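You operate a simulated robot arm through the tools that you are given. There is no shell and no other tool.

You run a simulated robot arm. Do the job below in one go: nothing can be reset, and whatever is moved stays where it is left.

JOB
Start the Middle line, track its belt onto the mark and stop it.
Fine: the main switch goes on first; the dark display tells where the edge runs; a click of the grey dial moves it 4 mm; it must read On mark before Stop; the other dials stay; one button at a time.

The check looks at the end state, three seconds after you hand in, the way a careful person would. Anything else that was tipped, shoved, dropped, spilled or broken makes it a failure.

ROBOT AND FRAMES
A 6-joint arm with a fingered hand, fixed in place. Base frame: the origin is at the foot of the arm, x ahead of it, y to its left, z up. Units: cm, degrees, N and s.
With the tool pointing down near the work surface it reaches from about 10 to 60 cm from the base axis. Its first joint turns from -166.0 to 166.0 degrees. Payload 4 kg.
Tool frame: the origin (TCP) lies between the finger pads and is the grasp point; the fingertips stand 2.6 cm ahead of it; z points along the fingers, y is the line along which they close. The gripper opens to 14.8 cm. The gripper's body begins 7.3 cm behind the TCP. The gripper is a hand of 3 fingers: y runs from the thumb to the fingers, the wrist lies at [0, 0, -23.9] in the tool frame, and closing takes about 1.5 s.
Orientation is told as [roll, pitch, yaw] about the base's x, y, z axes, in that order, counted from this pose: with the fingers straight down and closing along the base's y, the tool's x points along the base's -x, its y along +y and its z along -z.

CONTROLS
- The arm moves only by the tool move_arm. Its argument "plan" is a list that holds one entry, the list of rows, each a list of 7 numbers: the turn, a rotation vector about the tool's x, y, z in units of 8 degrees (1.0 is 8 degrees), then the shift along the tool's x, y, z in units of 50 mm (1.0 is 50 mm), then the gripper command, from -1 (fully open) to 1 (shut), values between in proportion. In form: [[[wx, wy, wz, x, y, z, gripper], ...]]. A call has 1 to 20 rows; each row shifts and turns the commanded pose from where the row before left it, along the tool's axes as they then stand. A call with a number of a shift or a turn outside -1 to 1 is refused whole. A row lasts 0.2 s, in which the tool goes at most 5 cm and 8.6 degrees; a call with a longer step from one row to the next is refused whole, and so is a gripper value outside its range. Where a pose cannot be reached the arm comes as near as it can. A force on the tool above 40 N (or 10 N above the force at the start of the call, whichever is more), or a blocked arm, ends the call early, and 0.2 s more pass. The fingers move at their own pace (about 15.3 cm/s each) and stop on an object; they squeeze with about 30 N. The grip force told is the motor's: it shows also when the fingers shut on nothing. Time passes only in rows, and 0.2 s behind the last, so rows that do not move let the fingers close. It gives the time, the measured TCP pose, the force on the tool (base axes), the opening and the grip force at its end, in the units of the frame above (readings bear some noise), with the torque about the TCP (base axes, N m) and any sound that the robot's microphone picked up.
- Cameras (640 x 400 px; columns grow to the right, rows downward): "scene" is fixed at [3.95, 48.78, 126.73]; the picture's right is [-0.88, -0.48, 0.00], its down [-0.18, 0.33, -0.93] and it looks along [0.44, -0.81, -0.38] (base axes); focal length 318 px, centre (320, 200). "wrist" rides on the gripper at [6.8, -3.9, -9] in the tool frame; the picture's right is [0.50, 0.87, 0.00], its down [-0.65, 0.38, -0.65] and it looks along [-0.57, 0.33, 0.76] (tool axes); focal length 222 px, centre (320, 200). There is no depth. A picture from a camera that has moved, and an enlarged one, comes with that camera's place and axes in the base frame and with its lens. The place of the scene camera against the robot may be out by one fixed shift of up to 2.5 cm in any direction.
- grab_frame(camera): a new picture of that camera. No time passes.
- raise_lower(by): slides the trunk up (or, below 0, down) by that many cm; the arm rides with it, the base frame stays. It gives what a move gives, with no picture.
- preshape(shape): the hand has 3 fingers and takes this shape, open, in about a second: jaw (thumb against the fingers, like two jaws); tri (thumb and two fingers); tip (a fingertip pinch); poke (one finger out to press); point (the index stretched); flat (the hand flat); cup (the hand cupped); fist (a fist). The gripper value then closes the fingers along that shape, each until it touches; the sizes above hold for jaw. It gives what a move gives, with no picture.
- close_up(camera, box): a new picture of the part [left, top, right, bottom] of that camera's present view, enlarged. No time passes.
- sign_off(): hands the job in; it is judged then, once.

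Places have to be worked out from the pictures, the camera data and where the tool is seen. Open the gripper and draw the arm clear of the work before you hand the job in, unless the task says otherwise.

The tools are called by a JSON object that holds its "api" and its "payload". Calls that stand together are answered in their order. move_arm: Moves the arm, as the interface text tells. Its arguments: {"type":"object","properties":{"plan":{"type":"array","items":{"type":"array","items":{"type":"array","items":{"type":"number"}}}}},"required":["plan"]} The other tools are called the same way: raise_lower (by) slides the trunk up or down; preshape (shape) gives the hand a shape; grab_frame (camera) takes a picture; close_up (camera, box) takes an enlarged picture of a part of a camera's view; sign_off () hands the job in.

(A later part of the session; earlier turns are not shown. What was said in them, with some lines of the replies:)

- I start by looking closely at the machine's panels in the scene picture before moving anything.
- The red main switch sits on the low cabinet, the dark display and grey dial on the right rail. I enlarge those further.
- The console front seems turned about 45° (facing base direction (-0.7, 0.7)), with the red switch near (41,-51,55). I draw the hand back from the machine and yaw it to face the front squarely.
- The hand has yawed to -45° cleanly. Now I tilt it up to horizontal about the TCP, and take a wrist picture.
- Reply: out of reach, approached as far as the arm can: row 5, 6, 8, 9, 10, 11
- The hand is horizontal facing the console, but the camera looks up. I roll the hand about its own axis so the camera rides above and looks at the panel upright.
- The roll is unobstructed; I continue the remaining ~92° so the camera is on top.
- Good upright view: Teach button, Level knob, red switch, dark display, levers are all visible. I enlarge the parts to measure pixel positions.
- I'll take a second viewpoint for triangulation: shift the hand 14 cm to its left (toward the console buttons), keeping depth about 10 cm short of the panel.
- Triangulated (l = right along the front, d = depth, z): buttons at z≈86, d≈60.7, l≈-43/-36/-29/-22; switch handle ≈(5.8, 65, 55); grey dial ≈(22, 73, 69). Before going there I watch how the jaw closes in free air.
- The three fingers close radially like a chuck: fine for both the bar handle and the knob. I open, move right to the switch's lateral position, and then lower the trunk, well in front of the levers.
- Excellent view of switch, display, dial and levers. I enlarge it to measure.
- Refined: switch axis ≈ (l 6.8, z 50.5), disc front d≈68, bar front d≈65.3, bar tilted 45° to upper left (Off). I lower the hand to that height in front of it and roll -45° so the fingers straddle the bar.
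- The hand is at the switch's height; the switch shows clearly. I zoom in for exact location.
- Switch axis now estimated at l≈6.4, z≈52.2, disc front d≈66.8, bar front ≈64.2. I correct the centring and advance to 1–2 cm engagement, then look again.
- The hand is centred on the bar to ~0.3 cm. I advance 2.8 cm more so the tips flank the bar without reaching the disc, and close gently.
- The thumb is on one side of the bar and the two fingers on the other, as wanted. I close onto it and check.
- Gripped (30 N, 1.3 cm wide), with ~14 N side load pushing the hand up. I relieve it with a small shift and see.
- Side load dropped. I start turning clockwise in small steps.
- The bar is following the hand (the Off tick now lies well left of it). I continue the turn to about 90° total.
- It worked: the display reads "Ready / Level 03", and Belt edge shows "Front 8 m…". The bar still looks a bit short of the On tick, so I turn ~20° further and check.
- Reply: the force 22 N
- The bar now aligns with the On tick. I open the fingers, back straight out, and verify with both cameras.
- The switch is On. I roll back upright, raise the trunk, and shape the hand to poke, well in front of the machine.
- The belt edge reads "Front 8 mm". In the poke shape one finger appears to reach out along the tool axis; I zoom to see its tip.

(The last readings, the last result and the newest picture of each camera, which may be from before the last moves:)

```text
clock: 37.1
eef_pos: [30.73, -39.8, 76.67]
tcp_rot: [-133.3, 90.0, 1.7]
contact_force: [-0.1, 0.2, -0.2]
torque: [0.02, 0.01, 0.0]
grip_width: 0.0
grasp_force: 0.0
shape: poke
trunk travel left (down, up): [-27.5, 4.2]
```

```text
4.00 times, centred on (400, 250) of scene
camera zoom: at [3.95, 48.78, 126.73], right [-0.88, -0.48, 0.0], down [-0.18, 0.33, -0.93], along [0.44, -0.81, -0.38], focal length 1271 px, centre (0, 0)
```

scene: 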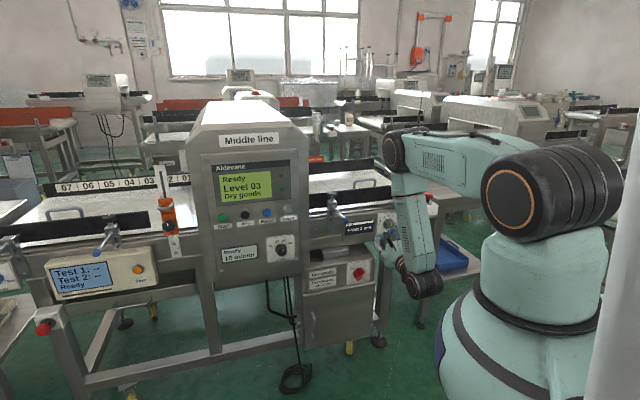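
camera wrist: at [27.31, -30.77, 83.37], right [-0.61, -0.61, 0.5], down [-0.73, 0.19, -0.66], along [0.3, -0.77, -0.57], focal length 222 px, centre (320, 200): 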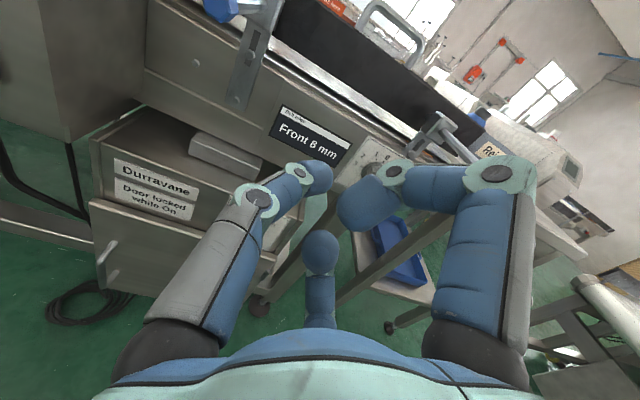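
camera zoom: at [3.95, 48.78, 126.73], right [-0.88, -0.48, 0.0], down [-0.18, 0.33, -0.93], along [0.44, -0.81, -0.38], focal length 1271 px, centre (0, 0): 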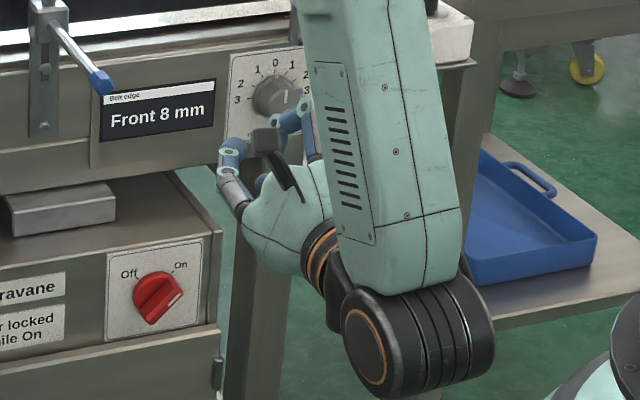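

The poking tip lies on the tool axis, ~2.6 cm ahead of the TCP. I raise to button height and travel left to in front of Start, tip staying ~7 cm off the panel.

{"api": "move_arm", "payload": {"plan": [[[0, 0, 0, 0.64, 0, 0, -1], [0, 0, 0, 0.64, 0, 0, -1], [0, 0, 0, 0.64, 0, 0, -1], [0, 0, 0, 0, -0.7, 0, -1], [0, 0, 0, 0, -0.7, 0, -1], [0, 0, 0, 0, -0.7, 0, -1], [0, 0, 0, 0, -0.7, 0, -1], [0, 0, 0, 0, -0.7, 0, -1], [0, 0, 0, 0, -0.7, 0, -1], [0, 0, 0, 0, -0.7, 0, -1], [0, 0, 0, 0, -0.7, 0, -1], [0, 0, 0, 0, -0.7, 0, -1], [0, 0, 0, 0, -0.7, 0, -1], [0, 0, 0, 0, -0.7, 0, -1], [0, 0, 0, 0, -0.7, 0, -1], [0, 0, 0, 0, -0.7, 0, -1], [0, 0, 0, 0, -0.7, 0, -1]]]}}

{"api": "grab_frame", "payload": {"camera": "wrist"}}

{"api": "grab_frame", "payload": {"camera": "scene"}}

```text
clock: 40.7
eef_pos: [65.56, -5.01, 86.29]
tcp_rot: [-99.8, 90.0, 35.2]
contact_force: [-0.1, -1.0, 0.1]
torque: [0.01, -0.02, 0.02]
grip_width: 0.0
grasp_force: 0.1
shape: poke
trunk travel left (down, up): [-27.5, 4.2]
```

```text
taken
camera wrist: at [61.97, 3.98, 93.0], right [-0.61, -0.61, 0.5], down [-0.73, 0.2, -0.66], along [0.3, -0.77, -0.57], focal length 222 px, centre (320, 200)
```

wrist: 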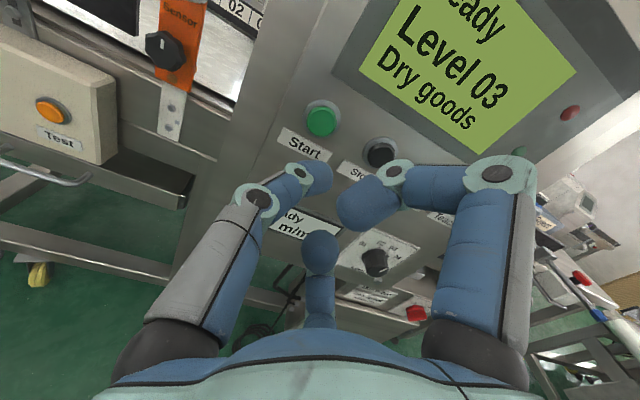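

```text
taken
```

scene: 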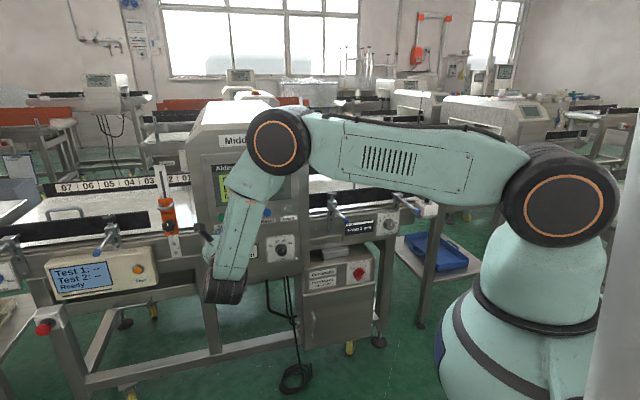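

Start is visible right ahead at column ≈ the tool axis. I zoom to get offsets.

{"api": "close_up", "payload": {"camera": "wrist", "box": [260, 80, 420, 220]}}

```text
2.86 times, centred on (340, 150) of wrist
camera zoom: at [61.97, 3.98, 93.0], right [-0.61, -0.61, 0.5], down [-0.73, 0.2, -0.66], along [0.3, -0.77, -0.57], focal length 635 px, centre (263, 343)
```

zoom: 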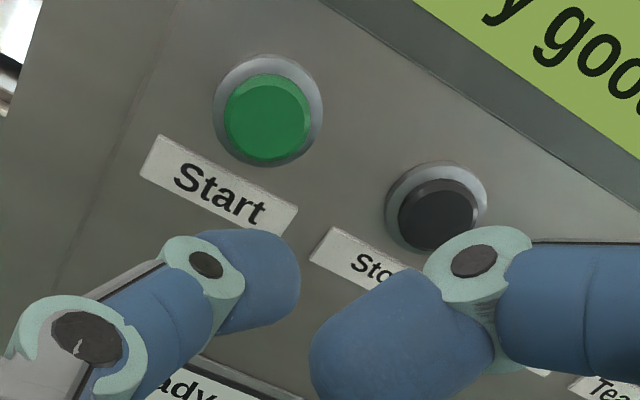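

The tool axis points right at the Start face (aligned within ~0.2 cm). I advance 6.5 cm to about 1 cm short.

{"api": "move_arm", "payload": {"plan": [[[0, 0, 0, 0, 0.03, 0.4, -1], [0, 0, 0, 0, 0, 0.4, -1], [0, 0, 0, 0, 0, 0.3, -1], [0, 0, 0, 0, 0, 0.2, -1]]]}}

{"api": "close_up", "payload": {"camera": "wrist", "box": [240, 80, 440, 240]}}

```text
clock: 41.7
eef_pos: [69.96, -9.8, 86.21]
tcp_rot: [-66.0, 90.0, 69.1]
contact_force: [-0.8, 0.1, 0.0]
torque: [0.04, 0.02, -0.04]
grip_width: 0.0
grasp_force: 0.0
shape: poke
trunk travel left (down, up): [-27.5, 4.2]
```

```text
2.50 times, centred on (340, 160) of wrist
camera zoom: at [66.41, -0.79, 92.97], right [-0.61, -0.61, 0.5], down [-0.73, 0.19, -0.66], along [0.3, -0.77, -0.57], focal length 555 px, centre (270, 300)
```

zoom: 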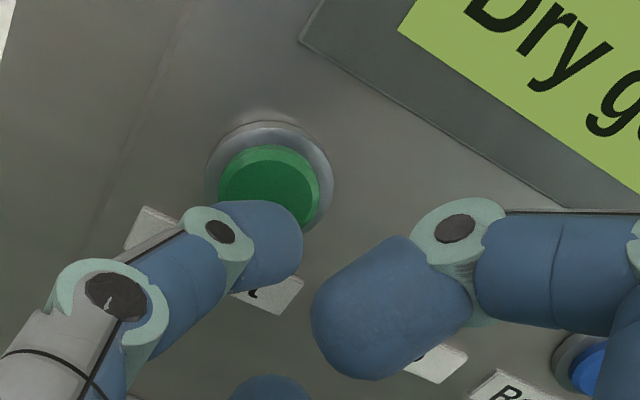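

The tip is ~1.6–2 cm before the button and centred horizontally. I creep forward with small steps, watching force and sound.

{"api": "move_arm", "payload": {"plan": [[[0, 0, 0, 0, 0, 0.12, -1], [0, 0, 0, 0, 0, 0.12, -1], [0, 0, 0, 0, 0, 0.04, -1], [0, 0, 0, 0, 0, 0.04, -1], [0, 0, 0, 0, 0, 0.04, -1]]]}}

{"api": "close_up", "payload": {"camera": "wrist", "box": [240, 80, 440, 240]}}

```text
clock: 42.9
eef_pos: [71.19, -10.94, 86.24]
tcp_rot: [168.6, 89.9, -56.1]
contact_force: [-12.7, 17.1, 0.2]
torque: [0.01, 0.0, 0.04]
grip_width: 0.0
grasp_force: 0.2
shape: poke
trunk travel left (down, up): [-27.5, 4.2]
heard: click
```

```text
2.50 times, centred on (340, 160) of wrist
camera zoom: at [67.57, -1.85, 93.02], right [-0.61, -0.61, 0.5], down [-0.73, 0.19, -0.66], along [0.31, -0.77, -0.56], focal length 555 px, centre (270, 300)
```

zoom: 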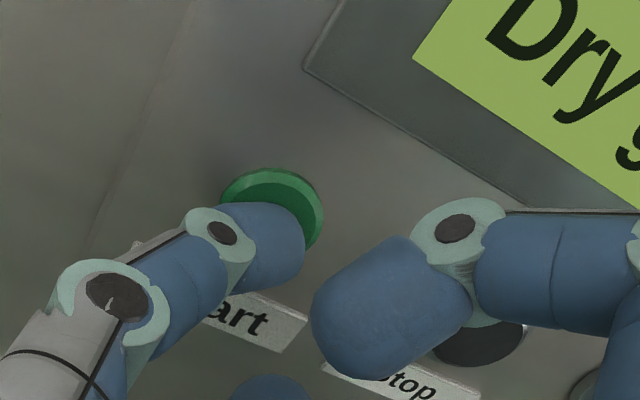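

A click was heard at ~21 N. I back straight off and look at the displays.

{"api": "move_arm", "payload": {"plan": [[[0, 0, 0, 0, 0, -0.3, -1], [0, 0, 0, 0, 0, -0.6, -1], [0, 0, 0, 0, 0, -0.7, -1], [0, 0, 0, 0, 0, 0, -1]]]}}

{"api": "grab_frame", "payload": {"camera": "wrist"}}

{"api": "close_up", "payload": {"camera": "scene", "box": [300, 180, 440, 290]}}

```text
clock: 43.9
eef_pos: [65.67, -5.46, 86.42]
tcp_rot: [-124.6, 90.0, 10.5]
contact_force: [0.1, 0.5, 0.0]
torque: [0.01, -0.01, -0.02]
grip_width: 0.0
grasp_force: 0.0
shape: poke
trunk travel left (down, up): [-27.5, 4.2]
```

```text
taken
camera wrist: at [61.98, 3.54, 93.06], right [-0.61, -0.61, 0.5], down [-0.73, 0.19, -0.66], along [0.3, -0.77, -0.57], focal length 222 px, centre (320, 200)
```

wrist: 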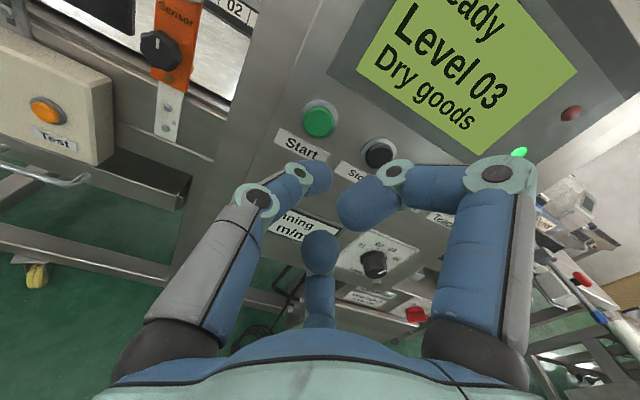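

```text
3.64 times, centred on (370, 235) of scene
camera zoom: at [3.95, 48.78, 126.73], right [-0.88, -0.48, 0.0], down [-0.18, 0.33, -0.93], along [0.44, -0.81, -0.38], focal length 1155 px, centre (138, 73)
```

zoom: 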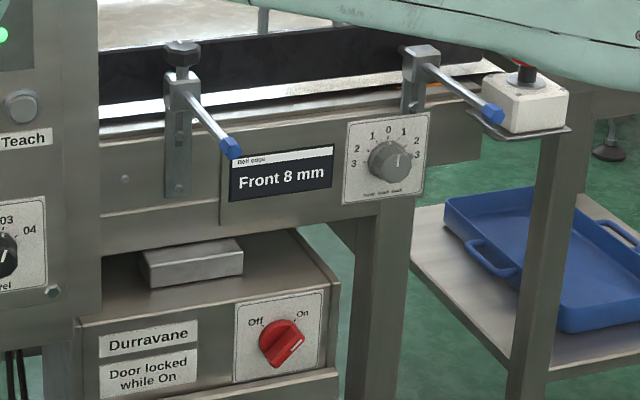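

The line is running (green lamp lit, "Running"), and the edge still reads "Front 8 mm" with the dial at 0 — so two clicks toward Back. I travel right to in front of the dial at safe depth.

{"api": "move_arm", "payload": {"plan": [[[0, 0, 0, 0, 0.8, 0, -1], [0, 0, 0, 0, 0.8, 0, -1], [0, 0, 0, 0, 0.8, 0, -1], [0, 0, 0, 0, 0.8, 0, -1], [0, 0, 0, 0, 0.8, 0, -1], [0, 0, 0, 0, 0.8, 0, -1], [0, 0, 0, 0, 0.8, 0, -1], [0, 0, 0, 0, 0.8, 0, -1], [0, 0, 0, 0, 0.8, 0, -1], [0, 0, 0, 0, 0.8, 0, -1], [0, 0, 0, 0, 0.8, 0, -1], [0, 0, 0, 0, 0.8, 0, -1], [0, 0, 0, 0, 0.8, 0, -1], [0, 0, 0, 0, 0.8, 0, -1], [0, 0, 0, 0, 0.8, 0, -1], [0, 0, 0, 0, 0.8, 0, -1]]]}}

{"api": "preshape", "payload": {"shape": "jaw"}}

{"api": "grab_frame", "payload": {"camera": "wrist"}}

```text
clock: 47.3
eef_pos: [20.36, -50.93, 86.14]
tcp_rot: [-89.0, 89.9, 46.1]
contact_force: [0.0, 0.2, 0.7]
torque: [0.02, 0.01, -0.01]
grip_width: 0.01
grasp_force: 0.0
shape: poke
trunk travel left (down, up): [-27.5, 4.2]
```

```text
clock: 48.2
eef_pos: [20.42, -50.92, 86.26]
tcp_rot: [-134.7, 90.0, 0.2]
contact_force: [-0.3, -0.3, 0.6]
torque: [0.0, -0.03, 0.02]
grip_width: 14.78
grasp_force: 0.1
shape: jaw
trunk travel left (down, up): [-27.5, 4.2]
```

```text
taken
camera wrist: at [16.84, -41.78, 92.88], right [-0.61, -0.61, 0.5], down [-0.73, 0.19, -0.66], along [0.3, -0.77, -0.57], focal length 222 px, centre (320, 200)
```

wrist: 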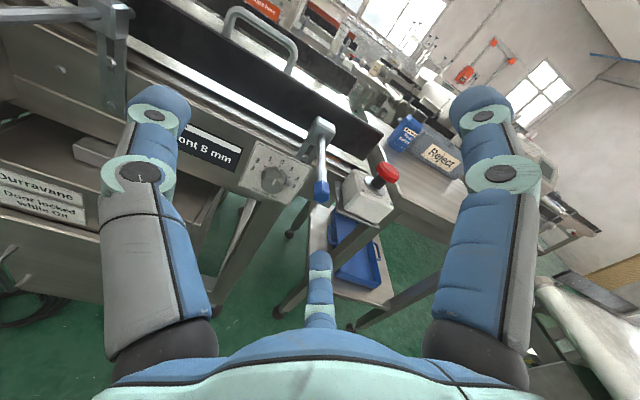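

Lever 2's tip confirmed near (25, 59.7, 80). I zoom on the dial to measure it.

{"api": "close_up", "payload": {"camera": "wrist", "box": [170, 110, 400, 230]}}

```text
2.78 times, centred on (285, 170) of wrist
camera zoom: at [16.84, -41.78, 92.88], right [-0.61, -0.61, 0.5], down [-0.73, 0.19, -0.66], along [0.3, -0.77, -0.57], focal length 618 px, centre (417, 284)
```

zoom: 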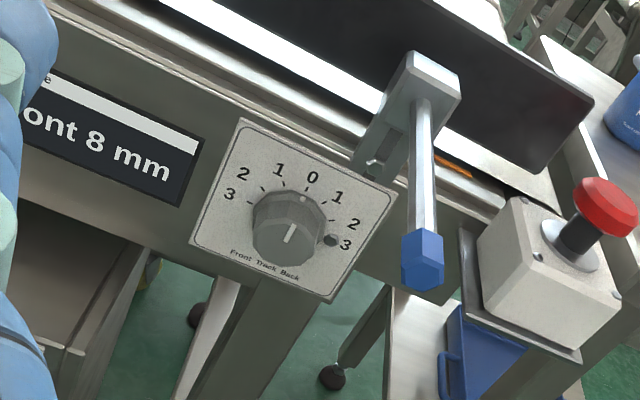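

Knob front ≈ (l 22.1, d 72, z 68.8), plate ≈ d 75. I lower to that height and roll -90° so camera stays left-below, away from the lever, and take another look.

{"api": "move_arm", "payload": {"plan": [[[0, 0, 0, -0.7, 0, 0, 0], [0, 0, 0, -0.7, 0, 0, 0], [0, 0, 0, -0.7, 0, 0, 0], [0, 0, 0, -0.7, 0, 0, 0], [0, 0, 0, -0.7, 0.1, 0, 0], [0, 0, -0.9375, 0, 0, 0, 0], [0, 0, -0.9375, 0, 0, 0, 0], [0, 0, -0.9375, 0, 0, 0, 0], [0, 0, -0.9375, 0, 0, 0, 0], [0, 0, -0.9375, 0, 0, 0, 0], [0, 0, -0.9375, 0, 0, 0, 0], [0, 0, -0.9375, 0, 0, 0, 0], [0, 0, -0.9375, 0, 0, 0, 0], [0, 0, -0.9375, 0, 0, 0, 0], [0, 0, -0.9375, 0, 0, 0, 0], [0, 0, -0.9375, 0, 0, 0, 0], [0, 0, -0.9375, 0, 0, 0, 0]]]}}

{"api": "grab_frame", "payload": {"camera": "wrist"}}

{"api": "close_up", "payload": {"camera": "wrist", "box": [220, 60, 420, 220]}}

```text
clock: 51.8
eef_pos: [20.01, -51.12, 68.71]
tcp_rot: [90.0, -0.1, -135.0]
contact_force: [1.0, 0.8, 1.0]
torque: [-0.01, -0.05, 0.0]
grip_width: 7.43
grasp_force: 0.1
shape: jaw
trunk travel left (down, up): [-27.5, 4.2]
```

```text
taken
camera wrist: at [18.5, -40.02, 64.84], right [0.35, 0.35, 0.87], down [-0.93, 0.0, 0.38], along [0.14, -0.93, 0.33], focal length 222 px, centre (320, 200)
```

wrist: 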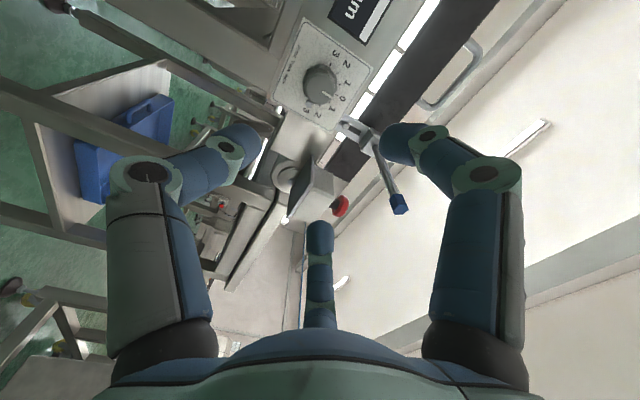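

```text
2.50 times, centred on (320, 140) of wrist
camera zoom: at [18.5, -40.02, 64.84], right [0.35, 0.35, 0.87], down [-0.93, 0.0, 0.38], along [0.14, -0.93, 0.33], focal length 555 px, centre (320, 350)
```

zoom: 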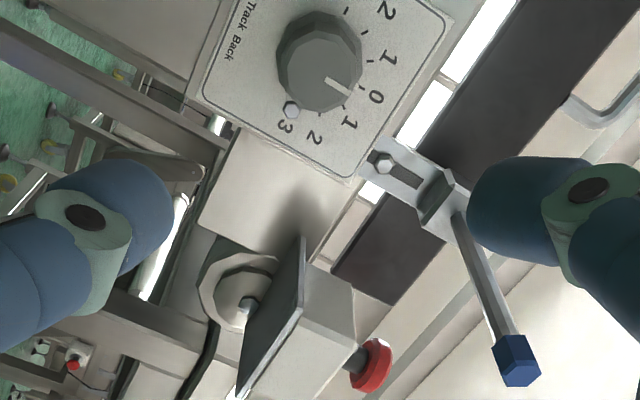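

The dial's axis is within ~0.2 cm of the tool axis. I nudge the roll to -80° (to keep fingers away from the e-stop bracket), advance 12 cm, and check clearance to the levers from the scene.

{"api": "move_arm", "payload": {"plan": [[[0, 0, 0.625, 0, 0, 0, 0], [0, 0, 0.625, 0, 0, 0, 0], [0, 0, 0, 0, 0, 0.6, 0], [0, 0, 0, 0, 0, 0.6, 0], [0, 0, 0, 0, 0, 0.6, 0], [0, 0, 0, 0, 0, 0.6, 0]]]}}

{"api": "grab_frame", "payload": {"camera": "wrist"}}

{"api": "close_up", "payload": {"camera": "wrist", "box": [220, 60, 420, 220]}}

{"api": "grab_frame", "payload": {"camera": "scene"}}

```text
clock: 53.2
eef_pos: [28.37, -59.64, 68.83]
tcp_rot: [90.0, 9.9, -134.9]
contact_force: [0.2, 0.1, 0.1]
torque: [0.02, -0.01, -0.04]
grip_width: 7.45
grasp_force: 0.0
shape: jaw
trunk travel left (down, up): [-27.5, 4.2]
```

```text
taken
camera wrist: at [27.31, -48.19, 66.14], right [0.24, 0.24, 0.94], down [-0.97, -0.04, 0.26], along [0.1, -0.97, 0.22], focal length 222 px, centre (320, 200)
```

wrist: 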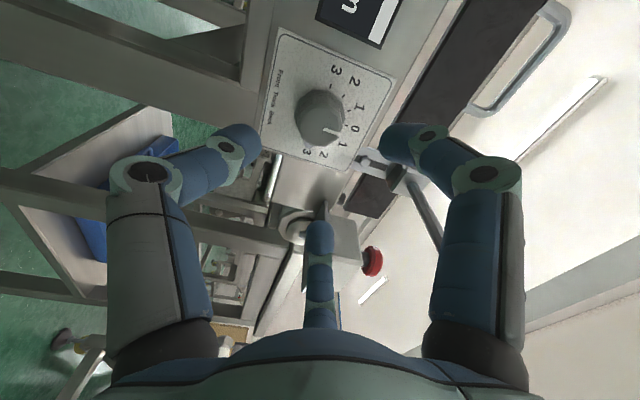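

```text
2.50 times, centred on (320, 140) of wrist
camera zoom: at [27.31, -48.19, 66.14], right [0.24, 0.24, 0.94], down [-0.97, -0.04, 0.26], along [0.1, -0.97, 0.22], focal length 555 px, centre (320, 350)
```

zoom: 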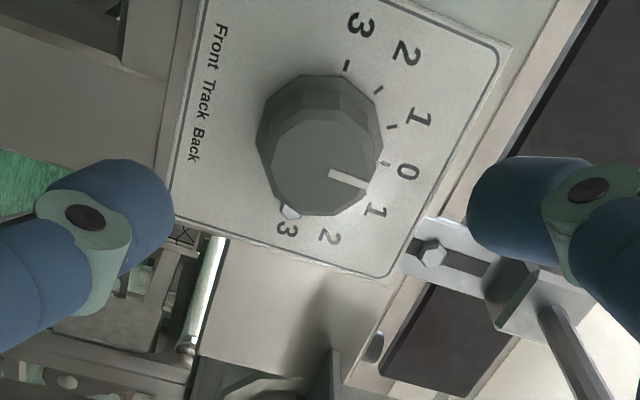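

```text
taken
```

scene: 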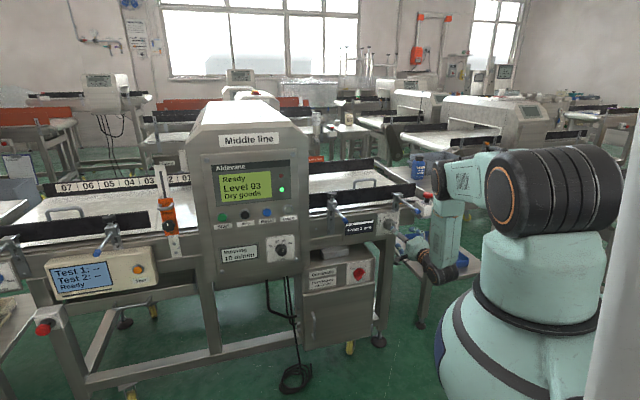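

Axis alignment is good; knob front d≈71.5, plate ≈75. I advance 9 cm so the tips flank the knob, still open, and look.

{"api": "move_arm", "payload": {"plan": [[[0, 0, 0, 0, 0, 0.4, 0], [0, 0, 0, 0, 0, 0.4, 0], [0, 0, 0, 0, 0, 0.4, 0], [0, 0, 0, 0, 0, 0.3, 0], [0, 0, 0, 0, 0, 0.28, 0]]]}}

{"api": "grab_frame", "payload": {"camera": "wrist"}}

{"api": "close_up", "payload": {"camera": "wrist", "box": [220, 80, 420, 240]}}

{"api": "close_up", "payload": {"camera": "scene", "box": [320, 170, 480, 290]}}

```text
clock: 54.4
eef_pos: [34.72, -66.02, 68.72]
tcp_rot: [90.0, 10.0, -134.9]
contact_force: [-0.3, 0.9, -0.7]
torque: [-0.01, -0.01, 0.04]
grip_width: 7.45
grasp_force: 0.1
shape: jaw
trunk travel left (down, up): [-27.5, 4.2]
```

```text
taken
camera wrist: at [33.59, -54.51, 66.0], right [0.24, 0.24, 0.94], down [-0.97, -0.04, 0.26], along [0.1, -0.97, 0.22], focal length 222 px, centre (320, 200)
```

wrist: 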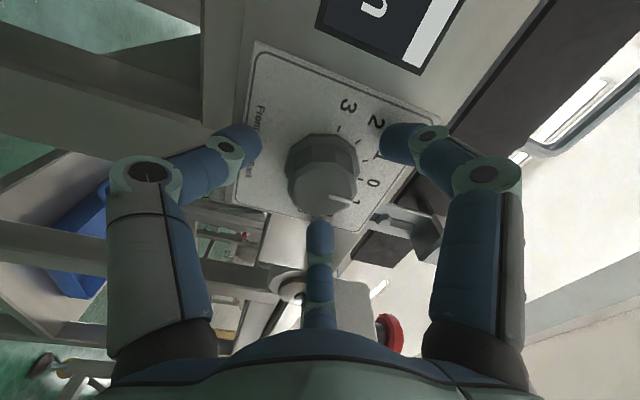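

```text
2.50 times, centred on (320, 160) of wrist
camera zoom: at [33.59, -54.51, 66.0], right [0.24, 0.24, 0.94], down [-0.97, -0.04, 0.26], along [0.1, -0.97, 0.22], focal length 555 px, centre (320, 300)
```

zoom: 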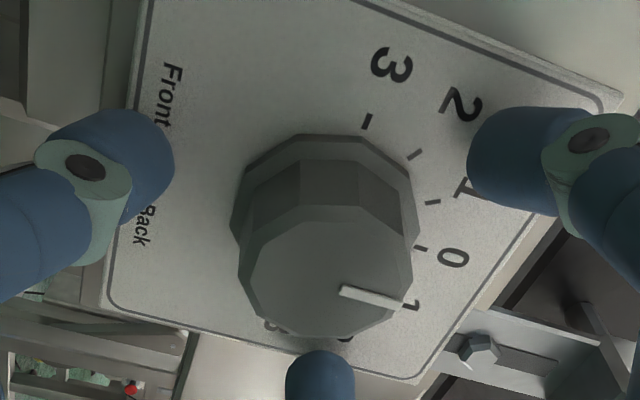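

```text
3.33 times, centred on (400, 230) of scene
camera zoom: at [3.95, 48.78, 126.73], right [-0.88, -0.48, 0.0], down [-0.18, 0.33, -0.93], along [0.44, -0.81, -0.38], focal length 1059 px, centre (53, 100)
```

zoom: 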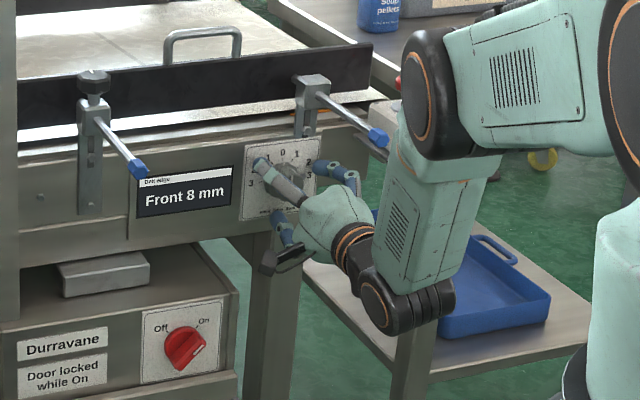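

Tips flank the knob at about mid-depth, centred. I close the fingers on it.

{"api": "move_arm", "payload": {"plan": [[[0, 0, 0, 0.02, 0.02, 0, 0.3], [0, 0, 0, 0, 0, 0, 0.5], [0, 0, 0, 0, 0, 0, 0.7], [0, 0, 0, 0, 0, 0, 0.7], [0, 0, 0, 0, 0, 0, 0.7]]]}}

{"api": "close_up", "payload": {"camera": "wrist", "box": [220, 80, 420, 240]}}

```text
clock: 55.6
eef_pos: [34.85, -65.92, 68.83]
tcp_rot: [90.1, 10.0, -135.0]
contact_force: [2.3, -4.0, -0.9]
torque: [0.02, 0.04, -0.05]
grip_width: 4.05
grasp_force: 30.4
shape: jaw
trunk travel left (down, up): [-27.5, 4.2]
```

```text
2.50 times, centred on (320, 160) of wrist
camera zoom: at [33.68, -54.41, 66.1], right [0.24, 0.24, 0.94], down [-0.97, -0.04, 0.26], along [0.1, -0.97, 0.22], focal length 555 px, centre (320, 300)
```

zoom: 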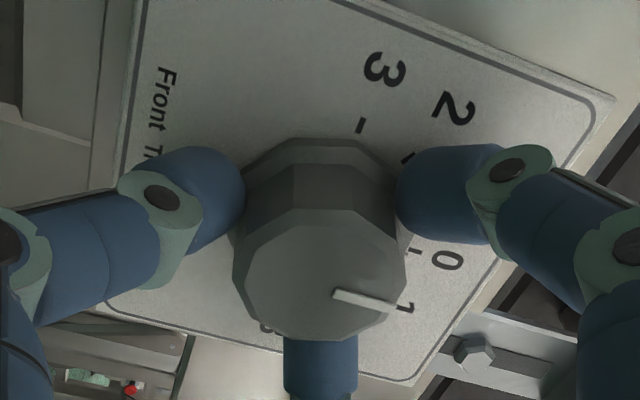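

Firm three-point grip at 4.05 cm with little side load. I turn clockwise (toward Back) about 30° and read the display.

{"api": "move_arm", "payload": {"plan": [[[0, 0, 0.47, 0, 0, 0, 0.7], [0, 0, 0.47, 0, 0, 0, 0.7], [0, 0, 0.47, 0, 0, 0, 0.7], [0, 0, 0.47, 0, 0, 0, 0.7], [0, 0, 0.47, 0, 0, 0, 0.7], [0, 0, 0.47, 0, 0, 0, 0.7], [0, 0, 0.47, 0, 0, 0, 0.7], [0, 0, 0.47, 0, 0, 0, 0.7]]]}}

{"api": "close_up", "payload": {"camera": "wrist", "box": [220, 80, 420, 240]}}

{"api": "close_up", "payload": {"camera": "scene", "box": [320, 170, 480, 290]}}

```text
clock: 57.4
eef_pos: [34.93, -65.9, 68.95]
tcp_rot: [90.0, 40.1, -135.0]
contact_force: [0.0, -9.0, -2.8]
torque: [0.04, 0.08, -0.11]
grip_width: 4.0
grasp_force: 29.9
shape: jaw
trunk travel left (down, up): [-27.5, 4.2]
```

```text
2.50 times, centred on (320, 160) of wrist
camera zoom: at [33.97, -54.12, 70.15], right [-0.13, -0.13, 0.98], down [-0.99, -0.06, -0.13], along [0.08, -0.99, -0.12], focal length 555 px, centre (320, 300)
```

zoom: 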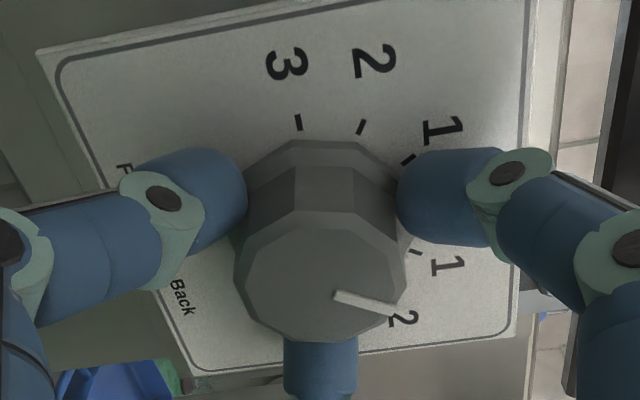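

```text
3.33 times, centred on (400, 230) of scene
camera zoom: at [3.95, 48.78, 126.73], right [-0.88, -0.48, 0.0], down [-0.18, 0.33, -0.93], along [0.44, -0.81, -0.38], focal length 1059 px, centre (53, 100)
```

zoom: 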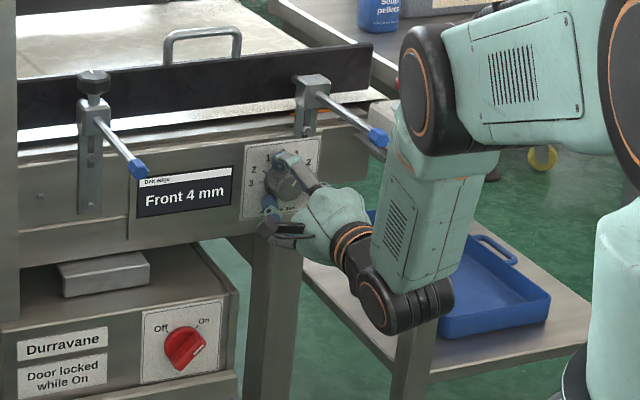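

One click: the display now reads "Front 4 mm". I turn one more 30° click the same way.

{"api": "move_arm", "payload": {"plan": [[[0, 0, 0.47, 0, 0, 0, 0.7], [0, 0, 0.47, 0, 0, 0, 0.7], [0, 0, 0.47, 0, 0, 0, 0.7], [0, 0, 0.47, 0, 0, 0, 0.7], [0, 0, 0.47, 0, 0, 0, 0.7], [0, 0, 0.47, 0, 0, 0, 0.7], [0, 0, 0.47, 0, 0, 0, 0.7], [0, 0, 0.47, 0, 0, 0, 0.7]]]}}

{"api": "close_up", "payload": {"camera": "wrist", "box": [220, 80, 420, 240]}}

{"api": "close_up", "payload": {"camera": "scene", "box": [320, 170, 480, 290]}}

```text
clock: 59.2
eef_pos: [34.92, -65.77, 68.78]
tcp_rot: [90.0, 70.2, -134.9]
contact_force: [-0.3, -7.8, -1.9]
torque: [0.01, 0.04, -0.14]
grip_width: 3.98
grasp_force: 29.6
shape: jaw
trunk travel left (down, up): [-27.5, 4.2]
```

```text
2.50 times, centred on (320, 160) of wrist
camera zoom: at [32.77, -55.32, 73.82], right [-0.46, -0.46, 0.76], down [-0.87, 0.05, -0.49], along [0.18, -0.89, -0.42], focal length 555 px, centre (320, 300)
```

zoom: 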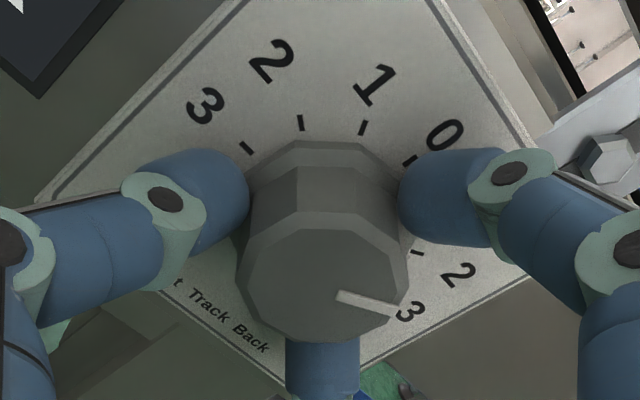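

```text
3.33 times, centred on (400, 230) of scene
camera zoom: at [3.95, 48.78, 126.73], right [-0.88, -0.48, 0.0], down [-0.18, 0.33, -0.93], along [0.44, -0.81, -0.38], focal length 1059 px, centre (53, 100)
```

zoom: 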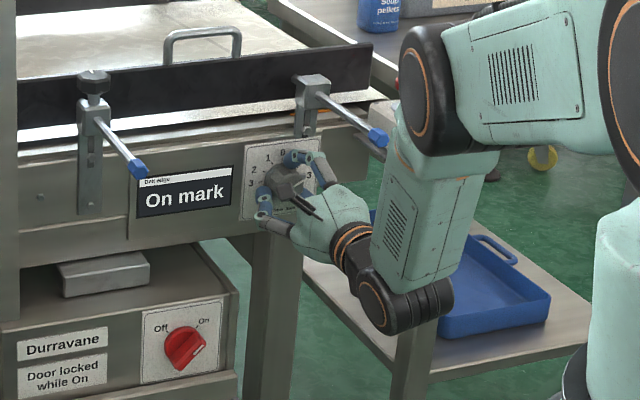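

The display reads "On mark". I release the knob and withdraw straight back, then recheck the reading.

{"api": "move_arm", "payload": {"plan": [[[0, 0, 0, 0, 0, 0, 0.3], [0, 0, 0, 0, 0, 0, 0.05], [0, 0, 0, 0, 0, 0, 0.05], [0, 0, 0, 0, 0, -0.2, 0.05], [0, 0, 0, 0, 0, -0.4, 0.05], [0, 0, 0, 0, 0, -0.6, 0.05], [0, 0, 0, 0, 0, -0.7, 0.05], [0, 0, 0, 0, 0, -0.7, 0.05], [0, 0, 0, 0, 0, -0.8, 0.05], [0, 0, 0, 0, 0, -0.8, 0.05]]]}}

{"api": "grab_frame", "payload": {"camera": "wrist"}}

{"api": "close_up", "payload": {"camera": "scene", "box": [190, 130, 430, 290]}}

```text
clock: 61.4
eef_pos: [19.79, -51.27, 68.93]
tcp_rot: [90.2, 70.2, -134.9]
contact_force: [0.3, -0.1, 0.8]
torque: [-0.02, 0.01, 0.0]
grip_width: 7.01
grasp_force: 0.1
shape: jaw
trunk travel left (down, up): [-27.5, 4.2]
```

```text
taken
camera wrist: at [17.8, -40.72, 73.96], right [-0.46, -0.46, 0.76], down [-0.87, 0.05, -0.49], along [0.18, -0.89, -0.42], focal length 222 px, centre (320, 200)
```

wrist: 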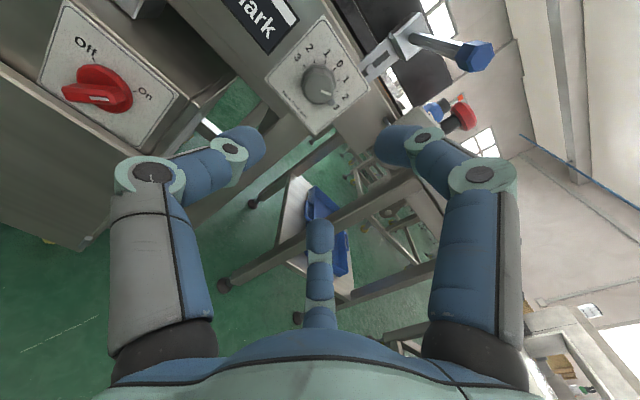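

```text
2.50 times, centred on (310, 210) of scene
camera zoom: at [3.95, 48.78, 126.73], right [-0.88, -0.48, 0.0], down [-0.18, 0.33, -0.93], along [0.44, -0.81, -0.38], focal length 794 px, centre (345, 175)
```

zoom: 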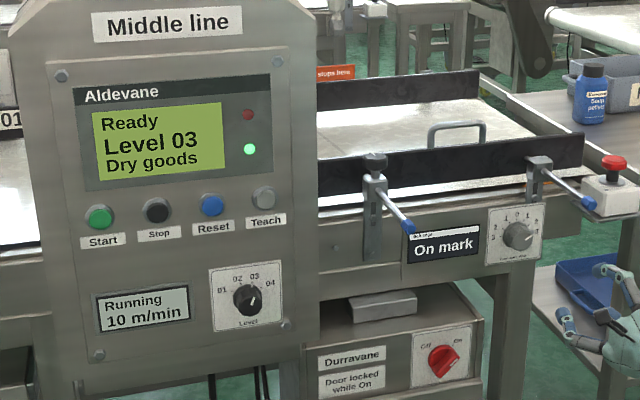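

Running and "On mark". I roll back upright, reshape to poke, raise to button height and travel left to the Stop button (l≈-36).

{"api": "move_arm", "payload": {"plan": [[[0, 0, 0.825, 0, 0, 0, 0.05], [0, 0, 0.825, 0, 0, 0, 0.05], [0, 0, 0.825, 0, 0, 0, 0.05]]]}}

{"api": "preshape", "payload": {"shape": "poke"}}

{"api": "move_arm", "payload": {"plan": [[[0, 0, 0, 0.69, 0, 0, -1], [0, 0, 0, 0.69, 0, 0, -1], [0, 0, 0, 0.69, 0, 0, -1], [0, 0, 0, 0.69, 0, 0, -1], [0, 0, 0, 0.69, 0, 0, -1], [0, 0, 0, 0, -0.83, 0, -1], [0, 0, 0, 0, -0.83, 0, -1], [0, 0, 0, 0, -0.83, 0, -1], [0, 0, 0, 0, -0.83, 0, -1], [0, 0, 0, 0, -0.83, 0, -1], [0, 0, 0, 0, -0.83, 0, -1], [0, 0, 0, 0, -0.83, 0, -1], [0, 0, 0, 0, -0.83, 0, -1], [0, 0, 0, 0, -0.83, 0, -1], [0, 0, 0, 0, -0.83, 0, -1], [0, 0, 0, 0, -0.83, 0, -1], [0, 0, 0, 0, -0.83, 0, -1], [0, 0, 0, 0, -0.83, 0, -1], [0, 0, 0, 0, -0.83, 0, -1]]]}}

{"api": "grab_frame", "payload": {"camera": "wrist"}}

{"api": "close_up", "payload": {"camera": "wrist", "box": [240, 80, 440, 220]}}

```text
clock: 62.2
eef_pos: [19.87, -51.02, 68.93]
tcp_rot: [-104.9, 89.9, 30.1]
contact_force: [-0.2, -0.8, -0.1]
torque: [-0.02, 0.01, 0.01]
grip_width: 6.99
grasp_force: 0.0
shape: jaw
trunk travel left (down, up): [-27.5, 4.2]
```

```text
clock: 63.1
eef_pos: [20.09, -51.09, 68.81]
tcp_rot: [115.8, 89.9, -109.1]
contact_force: [-0.8, -0.3, 0.1]
torque: [0.0, 0.0, -0.03]
grip_width: 0.0
grasp_force: 0.2
shape: poke
trunk travel left (down, up): [-27.5, 4.2]
```

```text
clock: 67.1
eef_pos: [61.11, -9.93, 86.07]
tcp_rot: [91.2, 90.1, -133.9]
contact_force: [-0.1, -0.5, 0.0]
torque: [0.02, 0.0, 0.0]
grip_width: 0.0
grasp_force: 0.1
shape: poke
trunk travel left (down, up): [-27.5, 4.2]
```

```text
taken
camera wrist: at [57.49, -0.84, 92.81], right [-0.61, -0.61, 0.5], down [-0.73, 0.19, -0.66], along [0.3, -0.77, -0.57], focal length 222 px, centre (320, 200)
```

wrist: 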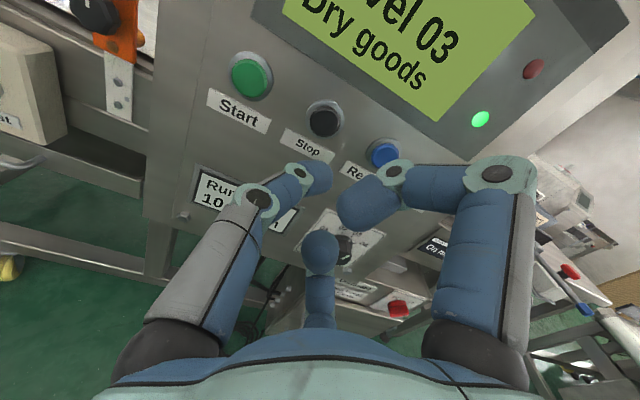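

```text
2.86 times, centred on (340, 150) of wrist
camera zoom: at [57.49, -0.84, 92.81], right [-0.61, -0.61, 0.5], down [-0.73, 0.19, -0.66], along [0.3, -0.77, -0.57], focal length 635 px, centre (263, 343)
```

zoom: 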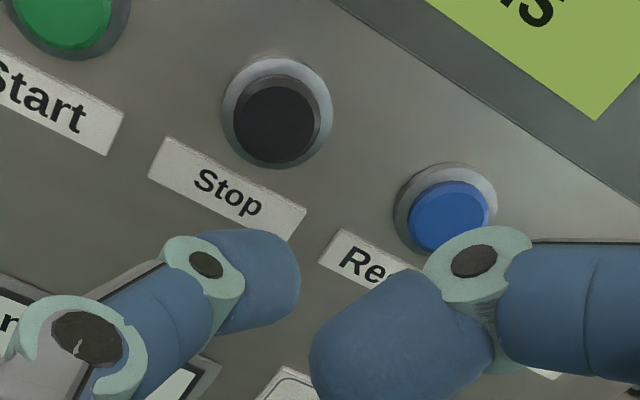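

Stop is just 0.4 cm to the right of the tool axis. I correct and advance to ~1.5 cm off, then check.

{"api": "move_arm", "payload": {"plan": [[[0, 0, 0, 0.035, 0.065, 0.3, -1], [0, 0, 0, 0, 0, 0.4, -1], [0, 0, 0, 0, 0, 0.3, -1], [0, 0, 0, 0, 0, 0.22, -1]]]}}

{"api": "close_up", "payload": {"camera": "wrist", "box": [240, 80, 440, 240]}}

{"api": "close_up", "payload": {"camera": "scene", "box": [330, 200, 410, 250]}}

```text
clock: 68.1
eef_pos: [65.22, -14.44, 86.17]
tcp_rot: [118.5, 89.9, -106.4]
contact_force: [0.1, -0.1, 0.8]
torque: [0.0, -0.01, -0.01]
grip_width: 0.0
grasp_force: 0.1
shape: poke
trunk travel left (down, up): [-27.5, 4.2]
```

```text
2.50 times, centred on (340, 160) of wrist
camera zoom: at [61.51, -5.35, 92.95], right [-0.61, -0.61, 0.5], down [-0.73, 0.19, -0.66], along [0.3, -0.77, -0.57], focal length 555 px, centre (270, 300)
```

zoom: 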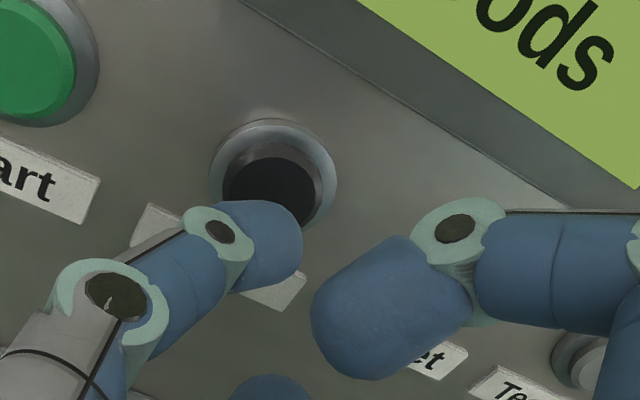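

```text
8.00 times, centred on (370, 225) of scene
camera zoom: at [3.95, 48.78, 126.73], right [-0.88, -0.48, 0.0], down [-0.18, 0.33, -0.93], along [0.44, -0.81, -0.38], focal length 2542 px, centre (-80, 0)
```

zoom: 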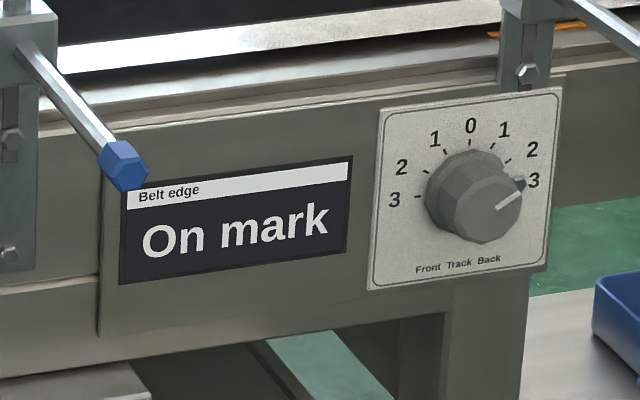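

Still "On mark" and the tip is centred on Stop. I press with small steps as with Start.

{"api": "move_arm", "payload": {"plan": [[[0, 0, 0, 0, 0, 0.12, -1], [0, 0, 0, 0, 0, 0.12, -1], [0, 0, 0, 0, 0, 0.04, -1], [0, 0, 0, 0, 0, 0.04, -1], [0, 0, 0, 0, 0, 0.04, -1]]]}}

{"api": "close_up", "payload": {"camera": "wrist", "box": [240, 80, 440, 240]}}

```text
clock: 69.3
eef_pos: [66.26, -15.52, 86.31]
tcp_rot: [67.9, 89.9, -157.2]
contact_force: [-8.9, 9.9, -3.9]
torque: [0.09, 0.04, 0.02]
grip_width: 0.03
grasp_force: 0.1
shape: poke
trunk travel left (down, up): [-27.5, 4.2]
heard: click
```

```text
2.50 times, centred on (340, 160) of wrist
camera zoom: at [62.77, -6.49, 92.94], right [-0.61, -0.61, 0.5], down [-0.73, 0.19, -0.65], along [0.3, -0.77, -0.57], focal length 555 px, centre (270, 300)
```

zoom: 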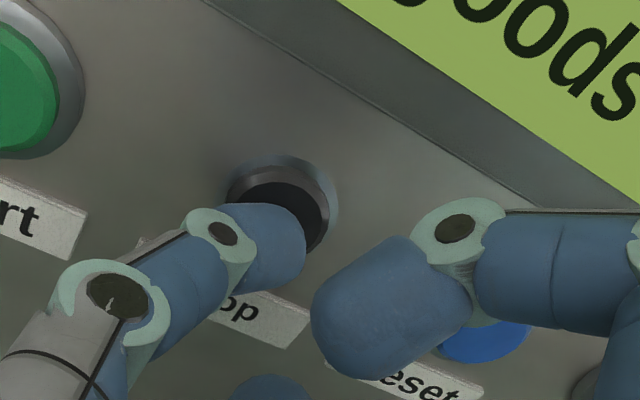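

A click was heard. I back straight off and check the status displays.

{"api": "move_arm", "payload": {"plan": [[[0, 0, 0, 0, 0, -0.3, -1], [0, 0, 0, 0, 0, -0.6, -1], [0, 0, 0, 0, 0, -0.8, -1], [0, 0, 0, 0, 0, -0.6, -1]]]}}

{"api": "grab_frame", "payload": {"camera": "wrist"}}

{"api": "close_up", "payload": {"camera": "scene", "box": [190, 130, 430, 290]}}

```text
clock: 70.3
eef_pos: [58.31, -7.6, 86.34]
tcp_rot: [174.9, 90.1, -50.2]
contact_force: [-0.4, 0.3, -0.1]
torque: [0.0, -0.04, 0.03]
grip_width: 0.0
grasp_force: 0.2
shape: poke
trunk travel left (down, up): [-27.5, 4.2]
```

```text
taken
camera wrist: at [54.73, 1.51, 92.98], right [-0.61, -0.61, 0.5], down [-0.73, 0.19, -0.66], along [0.3, -0.77, -0.57], focal length 222 px, centre (320, 200)
```

wrist: 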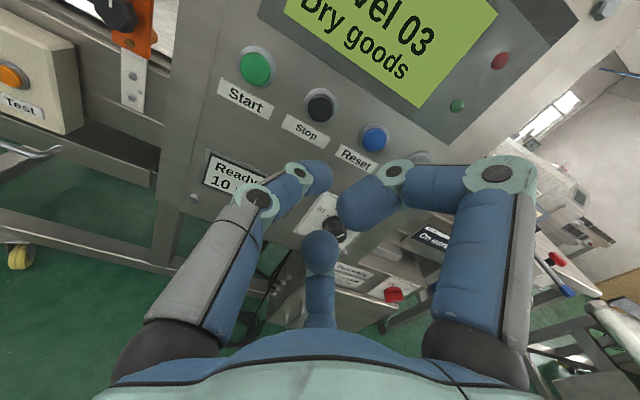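

```text
2.50 times, centred on (310, 210) of scene
camera zoom: at [3.95, 48.78, 126.73], right [-0.88, -0.48, 0.0], down [-0.18, 0.33, -0.93], along [0.44, -0.81, -0.38], focal length 794 px, centre (345, 175)
```

zoom: 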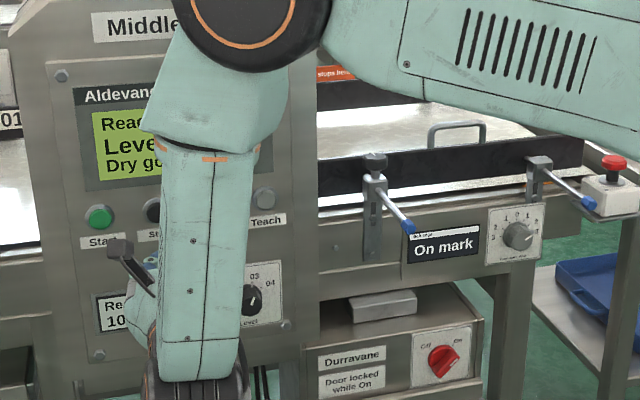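

The line has stopped ("Ready", lamp off), with the edge still "On mark". I move the arm clear to the right and up, open the hand, and do a final check.

{"api": "move_arm", "payload": {"plan": [[[0, 0, 0, 0.3, 0.8, 0, -1], [0, 0, 0, 0.3, 0.8, 0, -1], [0, 0, 0, 0.3, 0.8, 0, -1], [0, 0, 0, 0.3, 0.8, 0, -1], [0, 0, 0, 0.3, 0.8, 0, -1], [0, 0, 0, 0.3, 0.8, 0, -1], [0, 0, 0, 0.3, 0.8, 0, -1], [0, 0, 0, 0.3, 0.8, 0, -1], [0, 0, 0, 0.3, 0.8, 0, -1], [0, 0, 0, 0.3, 0.8, 0, -1], [0, 0, 0, 0.3, 0.8, 0, -1], [0, 0, 0, 0.3, 0.8, 0, -1]]]}}

{"api": "preshape", "payload": {"shape": "jaw"}}

{"api": "grab_frame", "payload": {"camera": "scene"}}

{"api": "close_up", "payload": {"camera": "scene", "box": [190, 130, 430, 290]}}

```text
clock: 72.9
eef_pos: [25.22, -42.15, 104.11]
tcp_rot: [153.7, 89.9, -71.3]
contact_force: [1.3, -0.8, -0.3]
torque: [0.02, -0.01, 0.06]
grip_width: 0.02
grasp_force: 0.0
shape: poke
out of reach, approached as far as the arm can: row 9, 10
trunk travel left (down, up): [-27.5, 4.2]
```

```text
clock: 73.8
eef_pos: [25.44, -42.04, 104.18]
tcp_rot: [153.2, 90.0, -71.9]
contact_force: [-0.7, 0.8, -0.3]
torque: [-0.02, -0.01, -0.04]
grip_width: 14.76
grasp_force: 0.1
shape: jaw
trunk travel left (down, up): [-27.5, 4.2]
```

```text
taken
```

scene: 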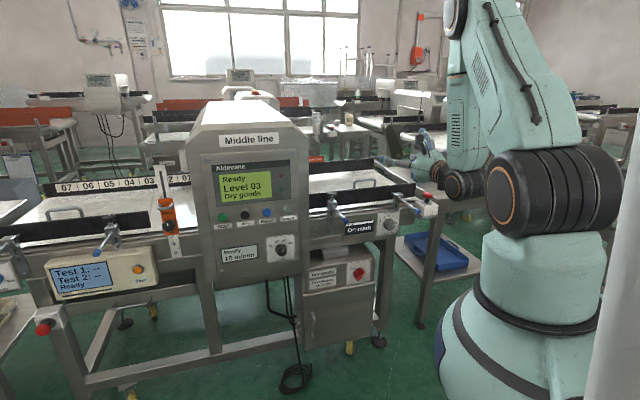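

```text
2.50 times, centred on (310, 210) of scene
camera zoom: at [3.95, 48.78, 126.73], right [-0.88, -0.48, 0.0], down [-0.18, 0.33, -0.93], along [0.44, -0.81, -0.38], focal length 794 px, centre (345, 175)
```

zoom: 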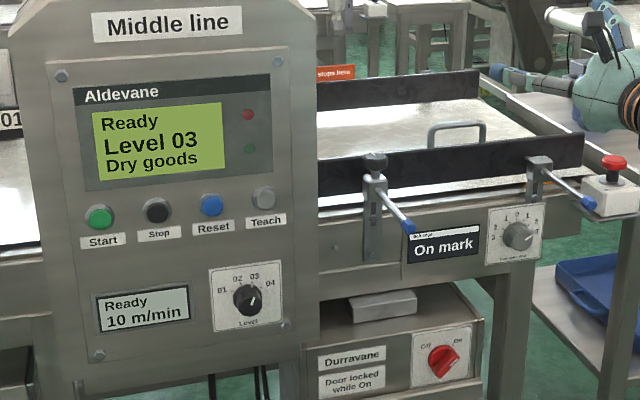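

Mains is on, the line is stopped ("Ready"), the belt edge reads "On mark", Level is still 03, and the arm is clear with the hand open. I hand the job in.

{"api": "sign_off", "payload": {}}

```text
The job is handed in.
```

The Middle line was started, its belt tracked onto the mark, and the line stopped. I have handed the job in, and no verdict has come back yet.

- **Main switch:** turned to On first; it is still On.
- **Tracking:** with the line running, the display read "Front 8 mm". Two clicks of the grey dial toward Back took it to 4 mm and then to "On mark".
- **Stop:** pressed once it read "On mark". The panel now shows "Ready", the running lamp is off, and the display still reads "On mark".
- **Everything else:** I pressed only Start and Stop, one at a time. The Level dial is still on 03, and I saw nothing knocked or moved. In the last picture the hand blocks the view of the blue bottle by the Reject bin, but the arm never went near it.

The arm is clear of the machine with the hand open.
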